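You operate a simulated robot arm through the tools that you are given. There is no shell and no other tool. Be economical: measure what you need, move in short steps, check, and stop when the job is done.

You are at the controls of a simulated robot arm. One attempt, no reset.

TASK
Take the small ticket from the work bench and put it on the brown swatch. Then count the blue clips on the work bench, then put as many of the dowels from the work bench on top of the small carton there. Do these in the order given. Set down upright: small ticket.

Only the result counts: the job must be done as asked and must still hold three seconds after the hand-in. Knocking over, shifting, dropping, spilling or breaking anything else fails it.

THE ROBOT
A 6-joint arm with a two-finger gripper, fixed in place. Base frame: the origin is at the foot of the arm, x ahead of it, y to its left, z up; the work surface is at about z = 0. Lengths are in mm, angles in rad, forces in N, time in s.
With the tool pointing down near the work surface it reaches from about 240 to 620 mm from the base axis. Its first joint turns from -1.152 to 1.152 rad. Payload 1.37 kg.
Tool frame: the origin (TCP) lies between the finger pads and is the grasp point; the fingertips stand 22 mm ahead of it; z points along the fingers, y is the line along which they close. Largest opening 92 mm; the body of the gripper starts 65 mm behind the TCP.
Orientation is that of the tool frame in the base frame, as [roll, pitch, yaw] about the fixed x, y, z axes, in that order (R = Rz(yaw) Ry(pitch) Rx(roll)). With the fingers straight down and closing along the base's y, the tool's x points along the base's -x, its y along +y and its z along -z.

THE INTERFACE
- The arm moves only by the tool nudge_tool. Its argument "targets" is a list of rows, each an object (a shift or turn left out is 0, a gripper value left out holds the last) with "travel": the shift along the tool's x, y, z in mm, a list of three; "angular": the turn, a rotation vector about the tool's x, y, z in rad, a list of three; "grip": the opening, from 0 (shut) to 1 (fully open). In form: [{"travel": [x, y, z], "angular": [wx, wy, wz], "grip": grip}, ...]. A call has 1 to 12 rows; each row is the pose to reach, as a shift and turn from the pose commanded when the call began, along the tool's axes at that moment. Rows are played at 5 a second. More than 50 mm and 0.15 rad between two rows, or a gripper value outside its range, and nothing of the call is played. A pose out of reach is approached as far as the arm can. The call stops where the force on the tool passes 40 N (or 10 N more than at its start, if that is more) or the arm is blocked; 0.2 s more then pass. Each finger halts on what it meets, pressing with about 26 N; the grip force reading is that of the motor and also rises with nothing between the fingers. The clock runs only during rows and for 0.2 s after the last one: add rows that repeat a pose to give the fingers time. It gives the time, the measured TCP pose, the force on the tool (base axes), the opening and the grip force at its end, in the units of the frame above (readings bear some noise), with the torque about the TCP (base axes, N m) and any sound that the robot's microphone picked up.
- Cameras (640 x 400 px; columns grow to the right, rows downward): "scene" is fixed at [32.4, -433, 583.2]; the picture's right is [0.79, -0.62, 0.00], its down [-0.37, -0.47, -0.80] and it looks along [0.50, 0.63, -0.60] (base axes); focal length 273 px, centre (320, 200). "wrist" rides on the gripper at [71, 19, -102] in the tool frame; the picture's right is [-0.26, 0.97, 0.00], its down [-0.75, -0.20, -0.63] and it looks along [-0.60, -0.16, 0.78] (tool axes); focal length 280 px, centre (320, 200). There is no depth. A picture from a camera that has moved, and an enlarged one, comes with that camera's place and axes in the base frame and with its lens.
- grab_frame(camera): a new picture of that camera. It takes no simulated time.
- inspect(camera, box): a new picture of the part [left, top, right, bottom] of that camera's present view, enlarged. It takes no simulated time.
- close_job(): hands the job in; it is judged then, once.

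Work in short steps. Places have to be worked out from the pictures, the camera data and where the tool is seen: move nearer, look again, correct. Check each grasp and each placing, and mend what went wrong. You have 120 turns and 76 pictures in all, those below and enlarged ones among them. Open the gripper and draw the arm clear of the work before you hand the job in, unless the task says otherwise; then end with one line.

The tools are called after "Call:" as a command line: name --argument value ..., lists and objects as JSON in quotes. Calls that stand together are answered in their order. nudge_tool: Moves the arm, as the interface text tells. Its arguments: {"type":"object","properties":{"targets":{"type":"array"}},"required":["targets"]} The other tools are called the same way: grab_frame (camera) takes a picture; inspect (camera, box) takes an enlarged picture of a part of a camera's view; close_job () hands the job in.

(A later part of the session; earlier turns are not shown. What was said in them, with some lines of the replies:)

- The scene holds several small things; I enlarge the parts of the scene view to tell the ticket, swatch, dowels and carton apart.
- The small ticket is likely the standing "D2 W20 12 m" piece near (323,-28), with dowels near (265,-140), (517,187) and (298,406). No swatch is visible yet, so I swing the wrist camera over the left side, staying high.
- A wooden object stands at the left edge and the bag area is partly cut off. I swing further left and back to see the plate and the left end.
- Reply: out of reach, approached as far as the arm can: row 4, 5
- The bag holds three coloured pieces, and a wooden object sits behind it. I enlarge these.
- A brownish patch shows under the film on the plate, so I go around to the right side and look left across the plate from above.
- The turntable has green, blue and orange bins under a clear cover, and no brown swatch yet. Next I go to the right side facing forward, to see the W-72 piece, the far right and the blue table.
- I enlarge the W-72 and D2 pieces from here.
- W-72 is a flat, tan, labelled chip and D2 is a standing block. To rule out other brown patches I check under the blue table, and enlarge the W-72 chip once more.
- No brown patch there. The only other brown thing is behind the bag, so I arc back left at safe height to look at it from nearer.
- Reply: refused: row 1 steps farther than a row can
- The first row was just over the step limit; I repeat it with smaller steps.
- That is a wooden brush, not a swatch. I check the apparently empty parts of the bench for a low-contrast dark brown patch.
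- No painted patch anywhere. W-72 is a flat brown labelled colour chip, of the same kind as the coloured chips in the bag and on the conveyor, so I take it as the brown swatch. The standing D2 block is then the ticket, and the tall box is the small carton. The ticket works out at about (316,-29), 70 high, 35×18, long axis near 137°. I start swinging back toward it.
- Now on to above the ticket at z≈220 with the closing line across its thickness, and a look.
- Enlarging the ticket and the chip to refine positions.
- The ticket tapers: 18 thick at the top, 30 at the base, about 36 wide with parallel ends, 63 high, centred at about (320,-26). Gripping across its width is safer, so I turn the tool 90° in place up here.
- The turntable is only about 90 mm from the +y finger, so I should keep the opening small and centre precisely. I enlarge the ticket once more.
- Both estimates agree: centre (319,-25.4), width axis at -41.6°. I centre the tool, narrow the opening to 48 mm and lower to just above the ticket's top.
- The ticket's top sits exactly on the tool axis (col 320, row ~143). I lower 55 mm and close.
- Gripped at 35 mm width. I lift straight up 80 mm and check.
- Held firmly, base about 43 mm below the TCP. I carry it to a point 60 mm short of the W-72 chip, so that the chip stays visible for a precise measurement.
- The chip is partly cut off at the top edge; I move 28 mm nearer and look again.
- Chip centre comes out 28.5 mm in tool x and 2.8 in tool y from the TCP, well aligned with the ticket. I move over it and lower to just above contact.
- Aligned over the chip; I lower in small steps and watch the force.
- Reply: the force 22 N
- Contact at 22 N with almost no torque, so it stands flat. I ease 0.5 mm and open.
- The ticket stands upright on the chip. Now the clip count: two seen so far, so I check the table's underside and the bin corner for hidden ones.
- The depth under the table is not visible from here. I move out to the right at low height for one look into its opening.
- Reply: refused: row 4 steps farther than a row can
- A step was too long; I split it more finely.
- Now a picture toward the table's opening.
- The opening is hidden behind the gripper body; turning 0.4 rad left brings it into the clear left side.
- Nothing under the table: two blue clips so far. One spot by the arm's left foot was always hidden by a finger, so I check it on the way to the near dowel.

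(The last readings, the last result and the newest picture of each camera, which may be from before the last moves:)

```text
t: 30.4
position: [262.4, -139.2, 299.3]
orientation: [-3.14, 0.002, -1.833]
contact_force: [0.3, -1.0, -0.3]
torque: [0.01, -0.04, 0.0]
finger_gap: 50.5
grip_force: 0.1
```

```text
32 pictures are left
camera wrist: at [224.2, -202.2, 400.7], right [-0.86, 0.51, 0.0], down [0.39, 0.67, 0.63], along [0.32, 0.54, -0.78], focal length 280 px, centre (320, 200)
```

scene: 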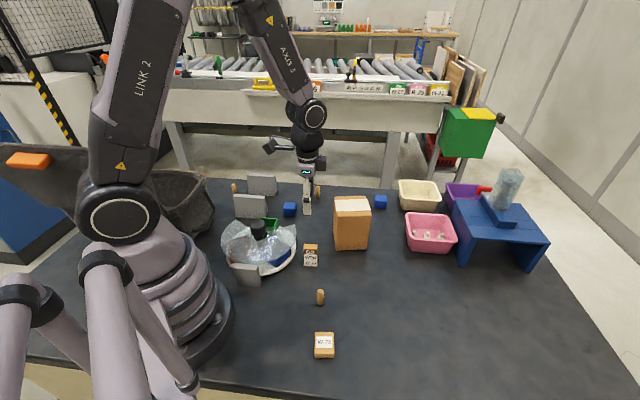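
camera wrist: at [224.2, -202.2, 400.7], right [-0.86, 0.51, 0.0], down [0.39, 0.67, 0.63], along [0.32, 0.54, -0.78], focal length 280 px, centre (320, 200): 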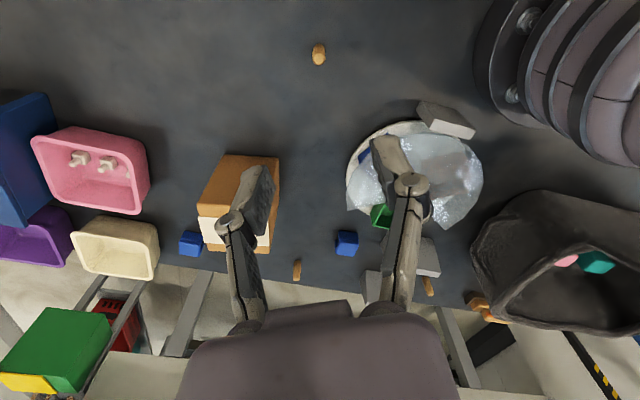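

No further clips: the count is 2. Two dowels go on the carton. I measure the near dowel.

Call:
inspect --camera "wrist" --box '[280, 20, 360, 80]'

Call:
inspect --camera "wrist" --box '[180, 140, 340, 290]'

```text
6.67 times, centred on (320, 50) of wrist
camera zoom: at [224.2, -202.2, 400.7], right [-0.86, 0.51, 0.0], down [0.39, 0.67, 0.63], along [0.32, 0.54, -0.78], focal length 1869 px, centre (320, 1200)
```

zoom: 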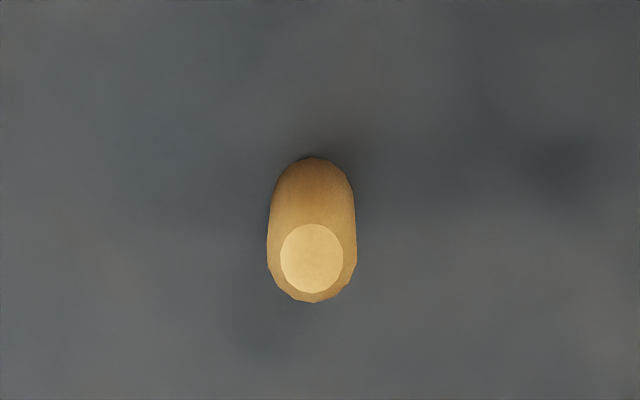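

```text
2.67 times, centred on (260, 215) of wrist
camera zoom: at [224.2, -202.2, 400.7], right [-0.86, 0.51, 0.0], down [0.39, 0.67, 0.63], along [0.32, 0.54, -0.78], focal length 748 px, centre (480, 160)
```

zoom: 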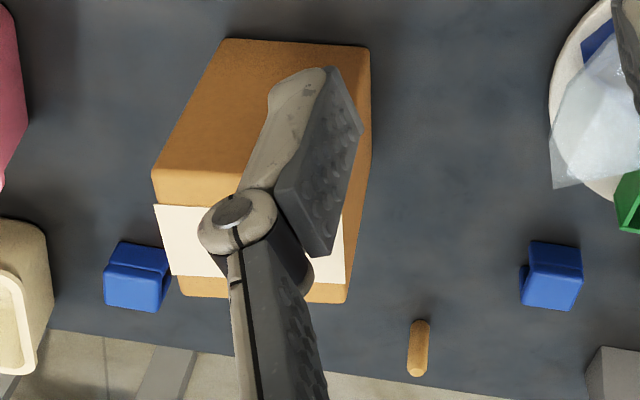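

The near dowel (about 15 mm in diameter, 50 high, standing) is almost exactly under the TCP, at (0.4,-1.2) in tool x, y. I descend to just above it and check.

Call:
nudge_tool --targets '[{"travel": [0.4, -1.2, 45]}, {"travel": [0.4, -1.2, 90]}, {"travel": [0.4, -1.2, 135]}, {"travel": [0.4, -1.2, 175]}, {"travel": [0.4, -1.2, 205]}, {"travel": [0.4, -1.2, 205]}]'

Call:
grab_frame --camera "wrist"

```text
t: 31.8
position: [264.9, -140.1, 94.3]
orientation: [-3.138, 0.002, -1.835]
contact_force: [0.6, 0.2, 0.6]
torque: [-0.02, -0.01, -0.02]
finger_gap: 50.3
grip_force: 0.1
```

```text
29 pictures are left
camera wrist: at [226.6, -203.5, 196.0], right [-0.86, 0.51, 0.0], down [0.39, 0.67, 0.63], along [0.32, 0.54, -0.78], focal length 280 px, centre (320, 200)
```

wrist: 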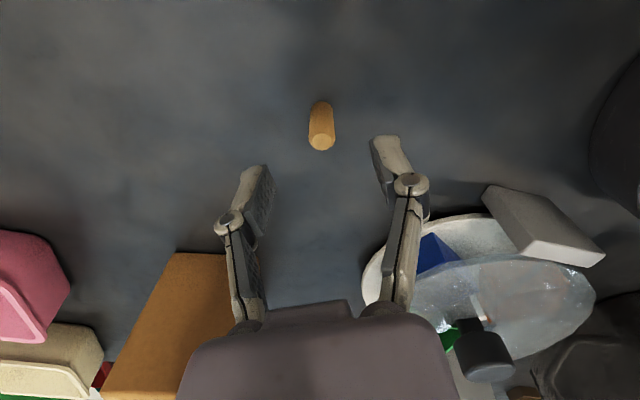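

On axis. I descend to TCP z≈35 and close.

Call:
nudge_tool --targets '[{"travel": [0, 0, 25]}, {"travel": [0, 0, 45]}, {"travel": [0, 0, 60]}, {"travel": [0, 0, 60], "grip": 0.08}, {"travel": [0, 0, 60]}, {"travel": [0, 0, 60]}, {"travel": [0, 0, 60]}]'

```text
t: 33.4
position: [266.2, -140.5, 33.7]
orientation: [-3.139, 0.001, -1.835]
contact_force: [-0.6, -0.1, 0.3]
torque: [0.03, 0.0, 0.0]
finger_gap: 12.3
grip_force: 26.2
```

The dowel is gripped (12 mm). I lift to z≈240, then carry it over the carton, whose top I estimate as centred at (463,-24) and about 127 high.

Call:
nudge_tool --targets '[{"travel": [0, 0, -40]}, {"travel": [0, 0, -85]}, {"travel": [0, 0, -130]}, {"travel": [0, 0, -175]}, {"travel": [0, 0, -206]}, {"travel": [-32, -32, -206]}, {"travel": [-65, -64, -206]}, {"travel": [-98, -96, -206]}, {"travel": [-131, -128, -206]}, {"travel": [-163, -160, -206]}, {"travel": [-163, -160, -206]}]'

Call:
grab_frame --camera "wrist"

```text
t: 35.8
position: [463.6, -23.2, 238.8]
orientation: [-3.139, 0.0, -1.834]
contact_force: [0.2, -0.9, -0.9]
torque: [0.02, 0.01, 0.01]
finger_gap: 11.9
grip_force: 26.1
```

```text
28 pictures are left
camera wrist: at [423.9, -86.6, 341.6], right [-0.86, 0.51, 0.0], down [0.39, 0.67, 0.63], along [0.32, 0.54, -0.78], focal length 280 px, centre (320, 200)
```

wrist: 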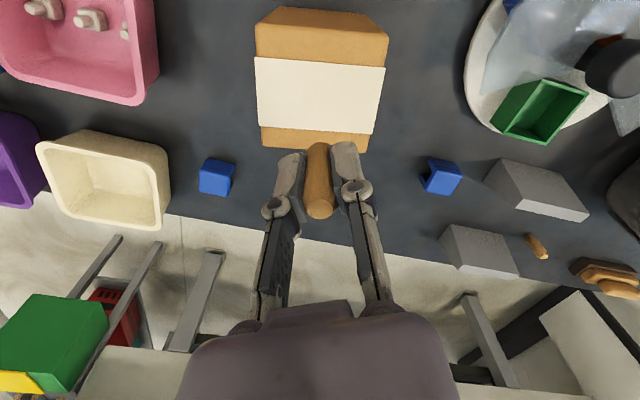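

The carton top is centred about (2,0) in tool x, y, and its paper band spans x≈-24..28 there. The first dowel goes at tool x=+16. I lower to just above the top.

Call:
nudge_tool --targets '[{"travel": [16, 0, 0]}, {"travel": [16, 0, 25]}, {"travel": [16, 0, 50]}, {"travel": [16, 0, 58]}, {"travel": [16, 0, 58]}]'

Call:
inspect --camera "scene" --box '[310, 160, 400, 260]'

```text
t: 37.0
position: [459.2, -38.6, 182.1]
orientation: [-3.14, 0.004, -1.833]
contact_force: [-0.4, 0.4, 0.1]
torque: [0.01, -0.01, 0.0]
finger_gap: 12.1
grip_force: 25.7
```

```text
4.00 times, centred on (355, 210) of scene
camera zoom: at [32.4, -433.0, 583.2], right [0.79, -0.62, 0.0], down [-0.37, -0.47, -0.8], along [0.5, 0.63, -0.6], focal length 1092 px, centre (180, 160)
```

zoom: 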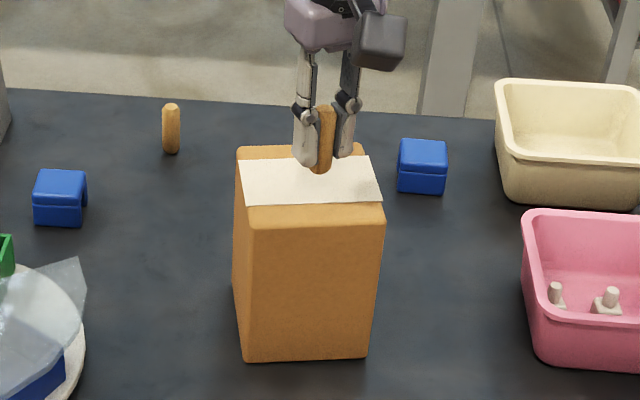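

About 20 mm remain. I lower 14 mm in small rows, reading the force.

Call:
nudge_tool --targets '[{"travel": [0, 0, 4]}, {"travel": [0, 0, 8]}, {"travel": [0, 0, 11]}, {"travel": [0, 0, 14]}, {"travel": [0, 0, 14]}]'

```text
t: 38.2
position: [458.7, -40.0, 168.9]
orientation: [-3.141, 0.001, -1.835]
contact_force: [-1.2, -0.2, 0.1]
torque: [0.0, -0.03, 0.02]
finger_gap: 12.2
grip_force: 26.3
```

No contact yet; continuing in 2 mm steps.

Call:
nudge_tool --targets '[{"travel": [0, 0, 2]}, {"travel": [0, 0, 4]}, {"travel": [0, 0, 4]}]'

```text
t: 39.0
position: [459.1, -39.3, 164.6]
orientation: [-3.14, 0.002, -1.835]
contact_force: [0.0, -1.0, -0.6]
torque: [0.0, 0.0, 0.04]
finger_gap: 12.0
grip_force: 26.0
```

Call:
nudge_tool --targets '[{"travel": [0, 0, 1.5]}, {"travel": [0, 0, 3]}, {"travel": [0, 0, 3]}]'

```text
t: 39.8
position: [460.4, -39.0, 161.2]
orientation: [-3.135, 0.002, -1.835]
contact_force: [0.1, 1.1, 19.3]
torque: [0.09, 0.01, 0.01]
finger_gap: 12.1
grip_force: 26.0
```

Contact at 19 N. I ease off slightly, open moderately and rise.

Call:
nudge_tool --targets '[{"travel": [0, 0, -0.8]}, {"travel": [0, 0, -0.8], "grip": 0.4}, {"travel": [0, 0, -0.8]}, {"travel": [0, 0, -0.8]}, {"travel": [0, 0, -30]}, {"travel": [0, 0, -70]}, {"travel": [0, 0, -90]}, {"travel": [0, 0, -90]}]'

Call:
grab_frame --camera "wrist"

Call:
inspect --camera "scene" --box '[310, 160, 400, 260]'

```text
t: 41.6
position: [459.8, -40.2, 251.4]
orientation: [-3.14, 0.001, -1.833]
contact_force: [-0.7, 0.4, 0.6]
torque: [0.0, 0.01, -0.01]
finger_gap: 36.6
grip_force: 0.0
```

```text
26 pictures are left
camera wrist: at [421.7, -103.9, 353.5], right [-0.86, 0.51, 0.0], down [0.39, 0.67, 0.63], along [0.32, 0.54, -0.78], focal length 280 px, centre (320, 200)
```

wrist: 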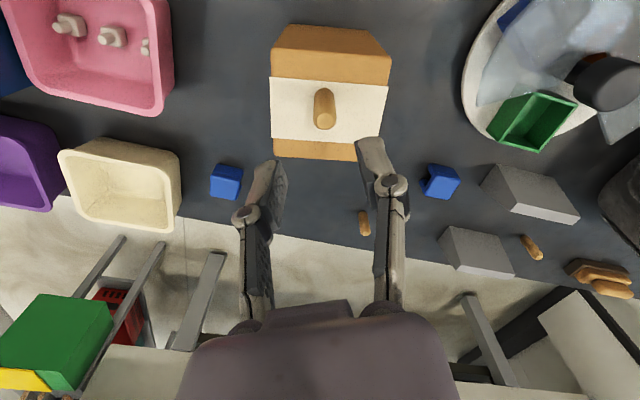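

```text
4.00 times, centred on (355, 210) of scene
camera zoom: at [32.4, -433.0, 583.2], right [0.79, -0.62, 0.0], down [-0.37, -0.47, -0.8], along [0.5, 0.63, -0.6], focal length 1092 px, centre (180, 160)
```

zoom: 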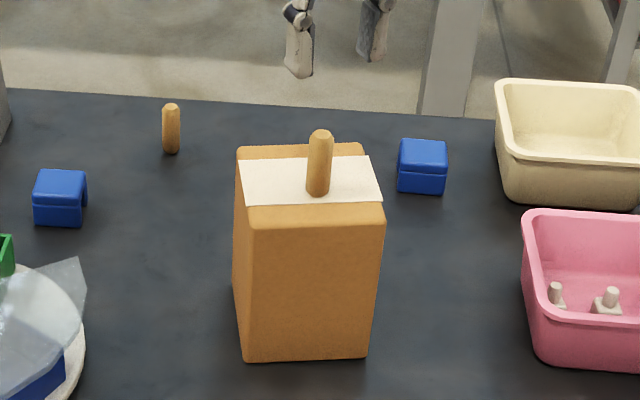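

The first dowel stands on the carton. Next is the far dowel, at about (519,192); I move above it and look.

Call:
nudge_tool --targets '[{"travel": [-48, 0.5, 0], "grip": 0.55}, {"travel": [-96, 1, 0]}, {"travel": [-144, 2, 0]}, {"travel": [-192, 3, 0]}, {"travel": [-239, 3, 0]}, {"travel": [-239, 3, 0]}]'

Call:
inspect --camera "wrist" --box '[220, 0, 420, 150]'

```text
t: 43.0
position: [518.4, 190.3, 249.8]
orientation: [-3.139, 0.001, -1.835]
contact_force: [-0.2, -1.1, 0.3]
torque: [-0.01, -0.02, 0.0]
finger_gap: 50.7
grip_force: 0.0
```

```text
2.67 times, centred on (320, 75) of wrist
camera zoom: at [480.4, 126.6, 352.7], right [-0.86, 0.51, 0.0], down [0.39, 0.67, 0.63], along [0.32, 0.54, -0.78], focal length 748 px, centre (320, 533)
```

zoom: 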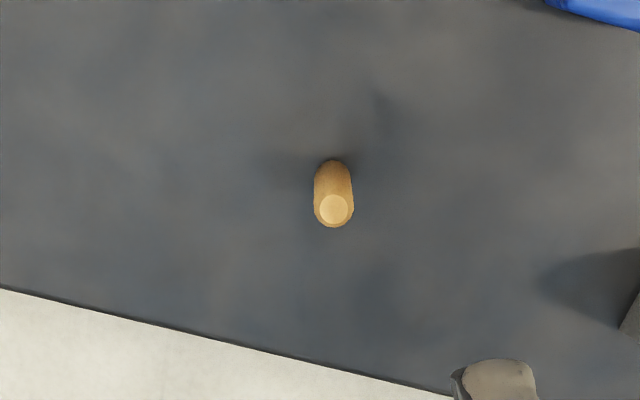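

The dowel base is at tool (-9.6,3.1). I shift and descend to just above it.

Call:
nudge_tool --targets '[{"travel": [-9.6, 3.1, 30]}, {"travel": [-9.6, 3.1, 75]}, {"travel": [-9.6, 3.1, 120]}, {"travel": [-9.6, 3.1, 155]}, {"travel": [-9.6, 3.1, 155]}]'

Call:
grab_frame --camera "wrist"

```text
t: 44.2
position: [518.4, 201.8, 95.1]
orientation: [-3.14, 0.002, -1.836]
contact_force: [0.4, 0.0, -0.3]
torque: [0.01, -0.02, 0.0]
finger_gap: 50.8
grip_force: 0.2
```

```text
23 pictures are left
camera wrist: at [479.5, 137.9, 197.7], right [-0.86, 0.51, 0.0], down [0.39, 0.67, 0.63], along [0.32, 0.54, -0.78], focal length 280 px, centre (320, 200)
```

wrist: 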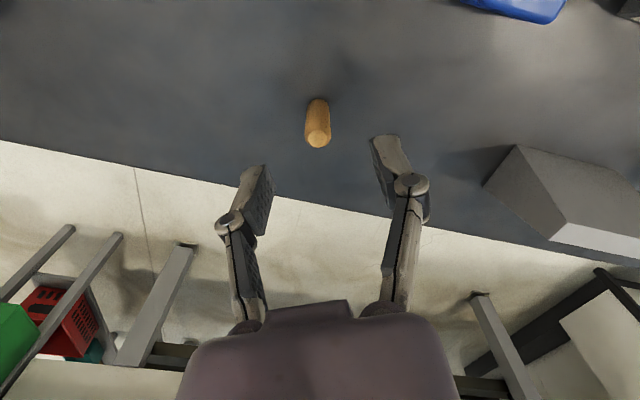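

Nearly on axis (about 1 mm off in y). I correct, descend and close.

Call:
nudge_tool --targets '[{"travel": [0, -1.3, 25]}, {"travel": [0, -1.3, 45]}, {"travel": [0, -1.3, 61]}, {"travel": [0, -1.3, 61], "grip": 0.08}, {"travel": [0, -1.3, 61]}, {"travel": [0, -1.3, 61]}, {"travel": [0, -1.3, 61]}]'

```text
t: 45.8
position: [519.9, 202.3, 36.2]
orientation: [-3.14, 0.002, -1.835]
contact_force: [-0.1, 0.4, 0.5]
torque: [-0.02, 0.0, -0.03]
finger_gap: 12.3
grip_force: 25.7
```

Gripped. I lift to z≈240 and carry it back over the carton, 30 mm beyond the first dowel.

Call:
nudge_tool --targets '[{"travel": [0, 0, -40]}, {"travel": [0, 0, -85]}, {"travel": [0, 0, -130]}, {"travel": [0, 0, -170]}, {"travel": [0, 0, -204]}, {"travel": [45, -1, -204]}, {"travel": [90, -2, -204]}, {"travel": [135, -3, -204]}, {"travel": [180, -4, -204]}, {"travel": [218.6, -4.8, -204]}, {"travel": [218.6, -4.8, -204]}]'

Call:
grab_frame --camera "wrist"

```text
t: 48.2
position: [468.4, -9.0, 237.6]
orientation: [-3.14, 0.002, -1.835]
contact_force: [0.0, 0.1, 0.5]
torque: [0.01, 0.04, 0.01]
finger_gap: 12.0
grip_force: 26.2
```

```text
22 pictures are left
camera wrist: at [429.7, -72.2, 340.6], right [-0.86, 0.5, 0.0], down [0.39, 0.67, 0.63], along [0.32, 0.54, -0.78], focal length 280 px, centre (320, 200)
```

wrist: 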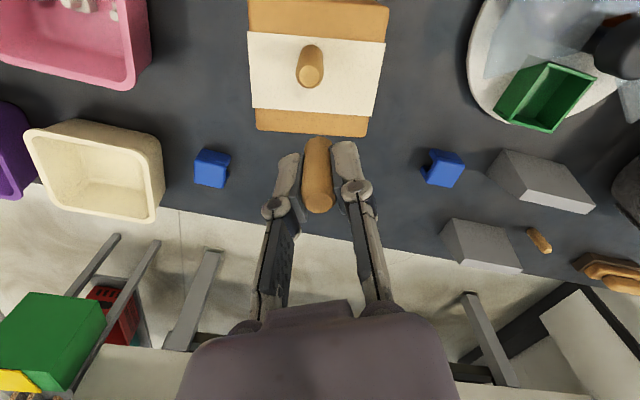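

The landing point is on the paper, clear of the first dowel. I lower to about 8 mm above contact.

Call:
nudge_tool --targets '[{"travel": [0, 0, 25]}, {"travel": [0, 0, 48]}, {"travel": [0, 0, 60]}, {"travel": [0, 0, 68]}, {"travel": [0, 0, 68]}]'

```text
t: 49.4
position: [468.4, -10.0, 170.4]
orientation: [-3.14, 0.002, -1.835]
contact_force: [0.0, -0.5, 0.2]
torque: [-0.03, -0.03, 0.01]
finger_gap: 12.4
grip_force: 26.1
```

Call:
nudge_tool --targets '[{"travel": [0, 0, 2]}, {"travel": [0, 0, 4]}, {"travel": [0, 0, 5]}, {"travel": [0, 0, 5]}]'

```text
t: 50.4
position: [467.1, -10.8, 166.7]
orientation: [-3.141, 0.003, -1.834]
contact_force: [-0.3, 0.4, -0.3]
torque: [0.0, -0.01, -0.02]
finger_gap: 12.2
grip_force: 26.3
```

No contact yet; 1 mm steps onward.

Call:
nudge_tool --targets '[{"travel": [0, 0, 1]}, {"travel": [0, 0, 2]}, {"travel": [0, 0, 3]}, {"travel": [0, 0, 3]}]'

```text
t: 51.4
position: [468.4, -11.0, 164.0]
orientation: [-3.137, 0.001, -1.834]
contact_force: [-1.2, -0.5, 14.6]
torque: [-0.09, 0.05, 0.0]
finger_gap: 12.2
grip_force: 26.4
```

Contact at 15 N. I ease off, open and rise.

Call:
nudge_tool --targets '[{"travel": [0, 0, -0.6]}, {"travel": [0, 0, -0.6], "grip": 0.4}, {"travel": [0, 0, -0.6]}, {"travel": [0, 0, -0.6]}, {"travel": [0, 0, -30]}, {"travel": [0, 0, -70]}, {"travel": [0, 0, -110]}, {"travel": [0, 0, -140]}, {"travel": [0, 0, -140]}]'

Call:
grab_frame --camera "wrist"

Call:
grab_frame --camera "scene"

Call:
inspect --camera "scene" --box '[310, 160, 400, 260]'

```text
t: 53.4
position: [466.3, -9.5, 301.6]
orientation: [-3.14, 0.001, -1.835]
contact_force: [0.0, 0.5, 0.0]
torque: [-0.03, 0.02, 0.0]
finger_gap: 36.7
grip_force: 0.0
```

```text
21 pictures are left
camera wrist: at [428.8, -73.6, 404.5], right [-0.86, 0.51, 0.0], down [0.39, 0.67, 0.63], along [0.32, 0.54, -0.78], focal length 280 px, centre (320, 200)
```

wrist: 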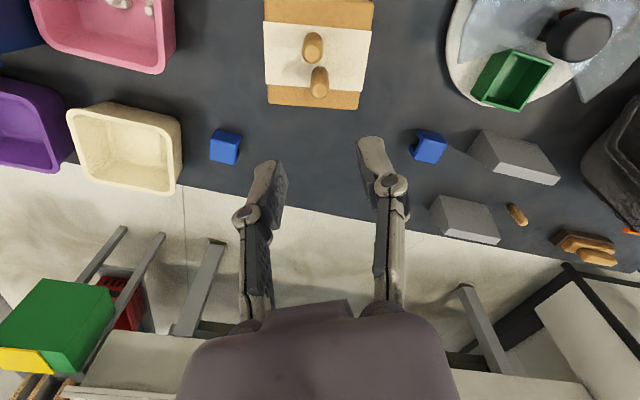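

```text
20 pictures are left
```

scene: 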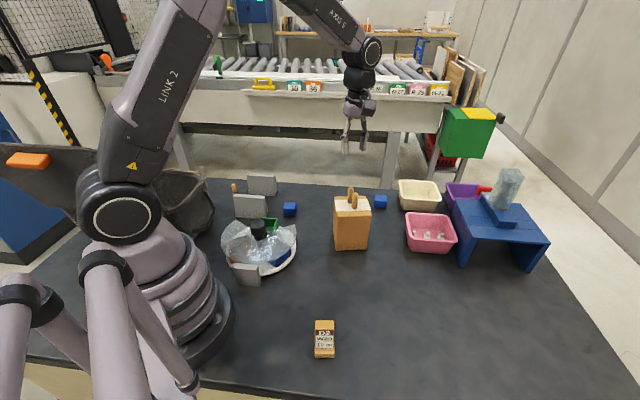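

```text
4.00 times, centred on (355, 210) of scene
camera zoom: at [32.4, -433.0, 583.2], right [0.79, -0.62, 0.0], down [-0.37, -0.47, -0.8], along [0.5, 0.63, -0.6], focal length 1092 px, centre (180, 160)
```

zoom: 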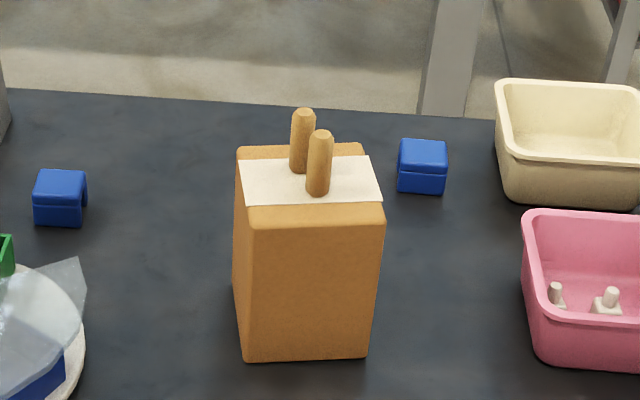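

Both dowels stand on the carton, the ticket stands on the brown chip, nothing else has moved, and the gripper is open and well clear above. I hand the job in.

Call:
close_job

```text
The job is handed in.
```

I stood the small ticket upright on the brown swatch, counted 2 blue clips on the bench, and set 2 dowels standing on the small carton. I had to judge which objects were meant: I took the ticket to be the "D2 W20 12 m" block, the swatch to be the flat brown W-72 chip, and the small carton to be the tall box with the white paper band.
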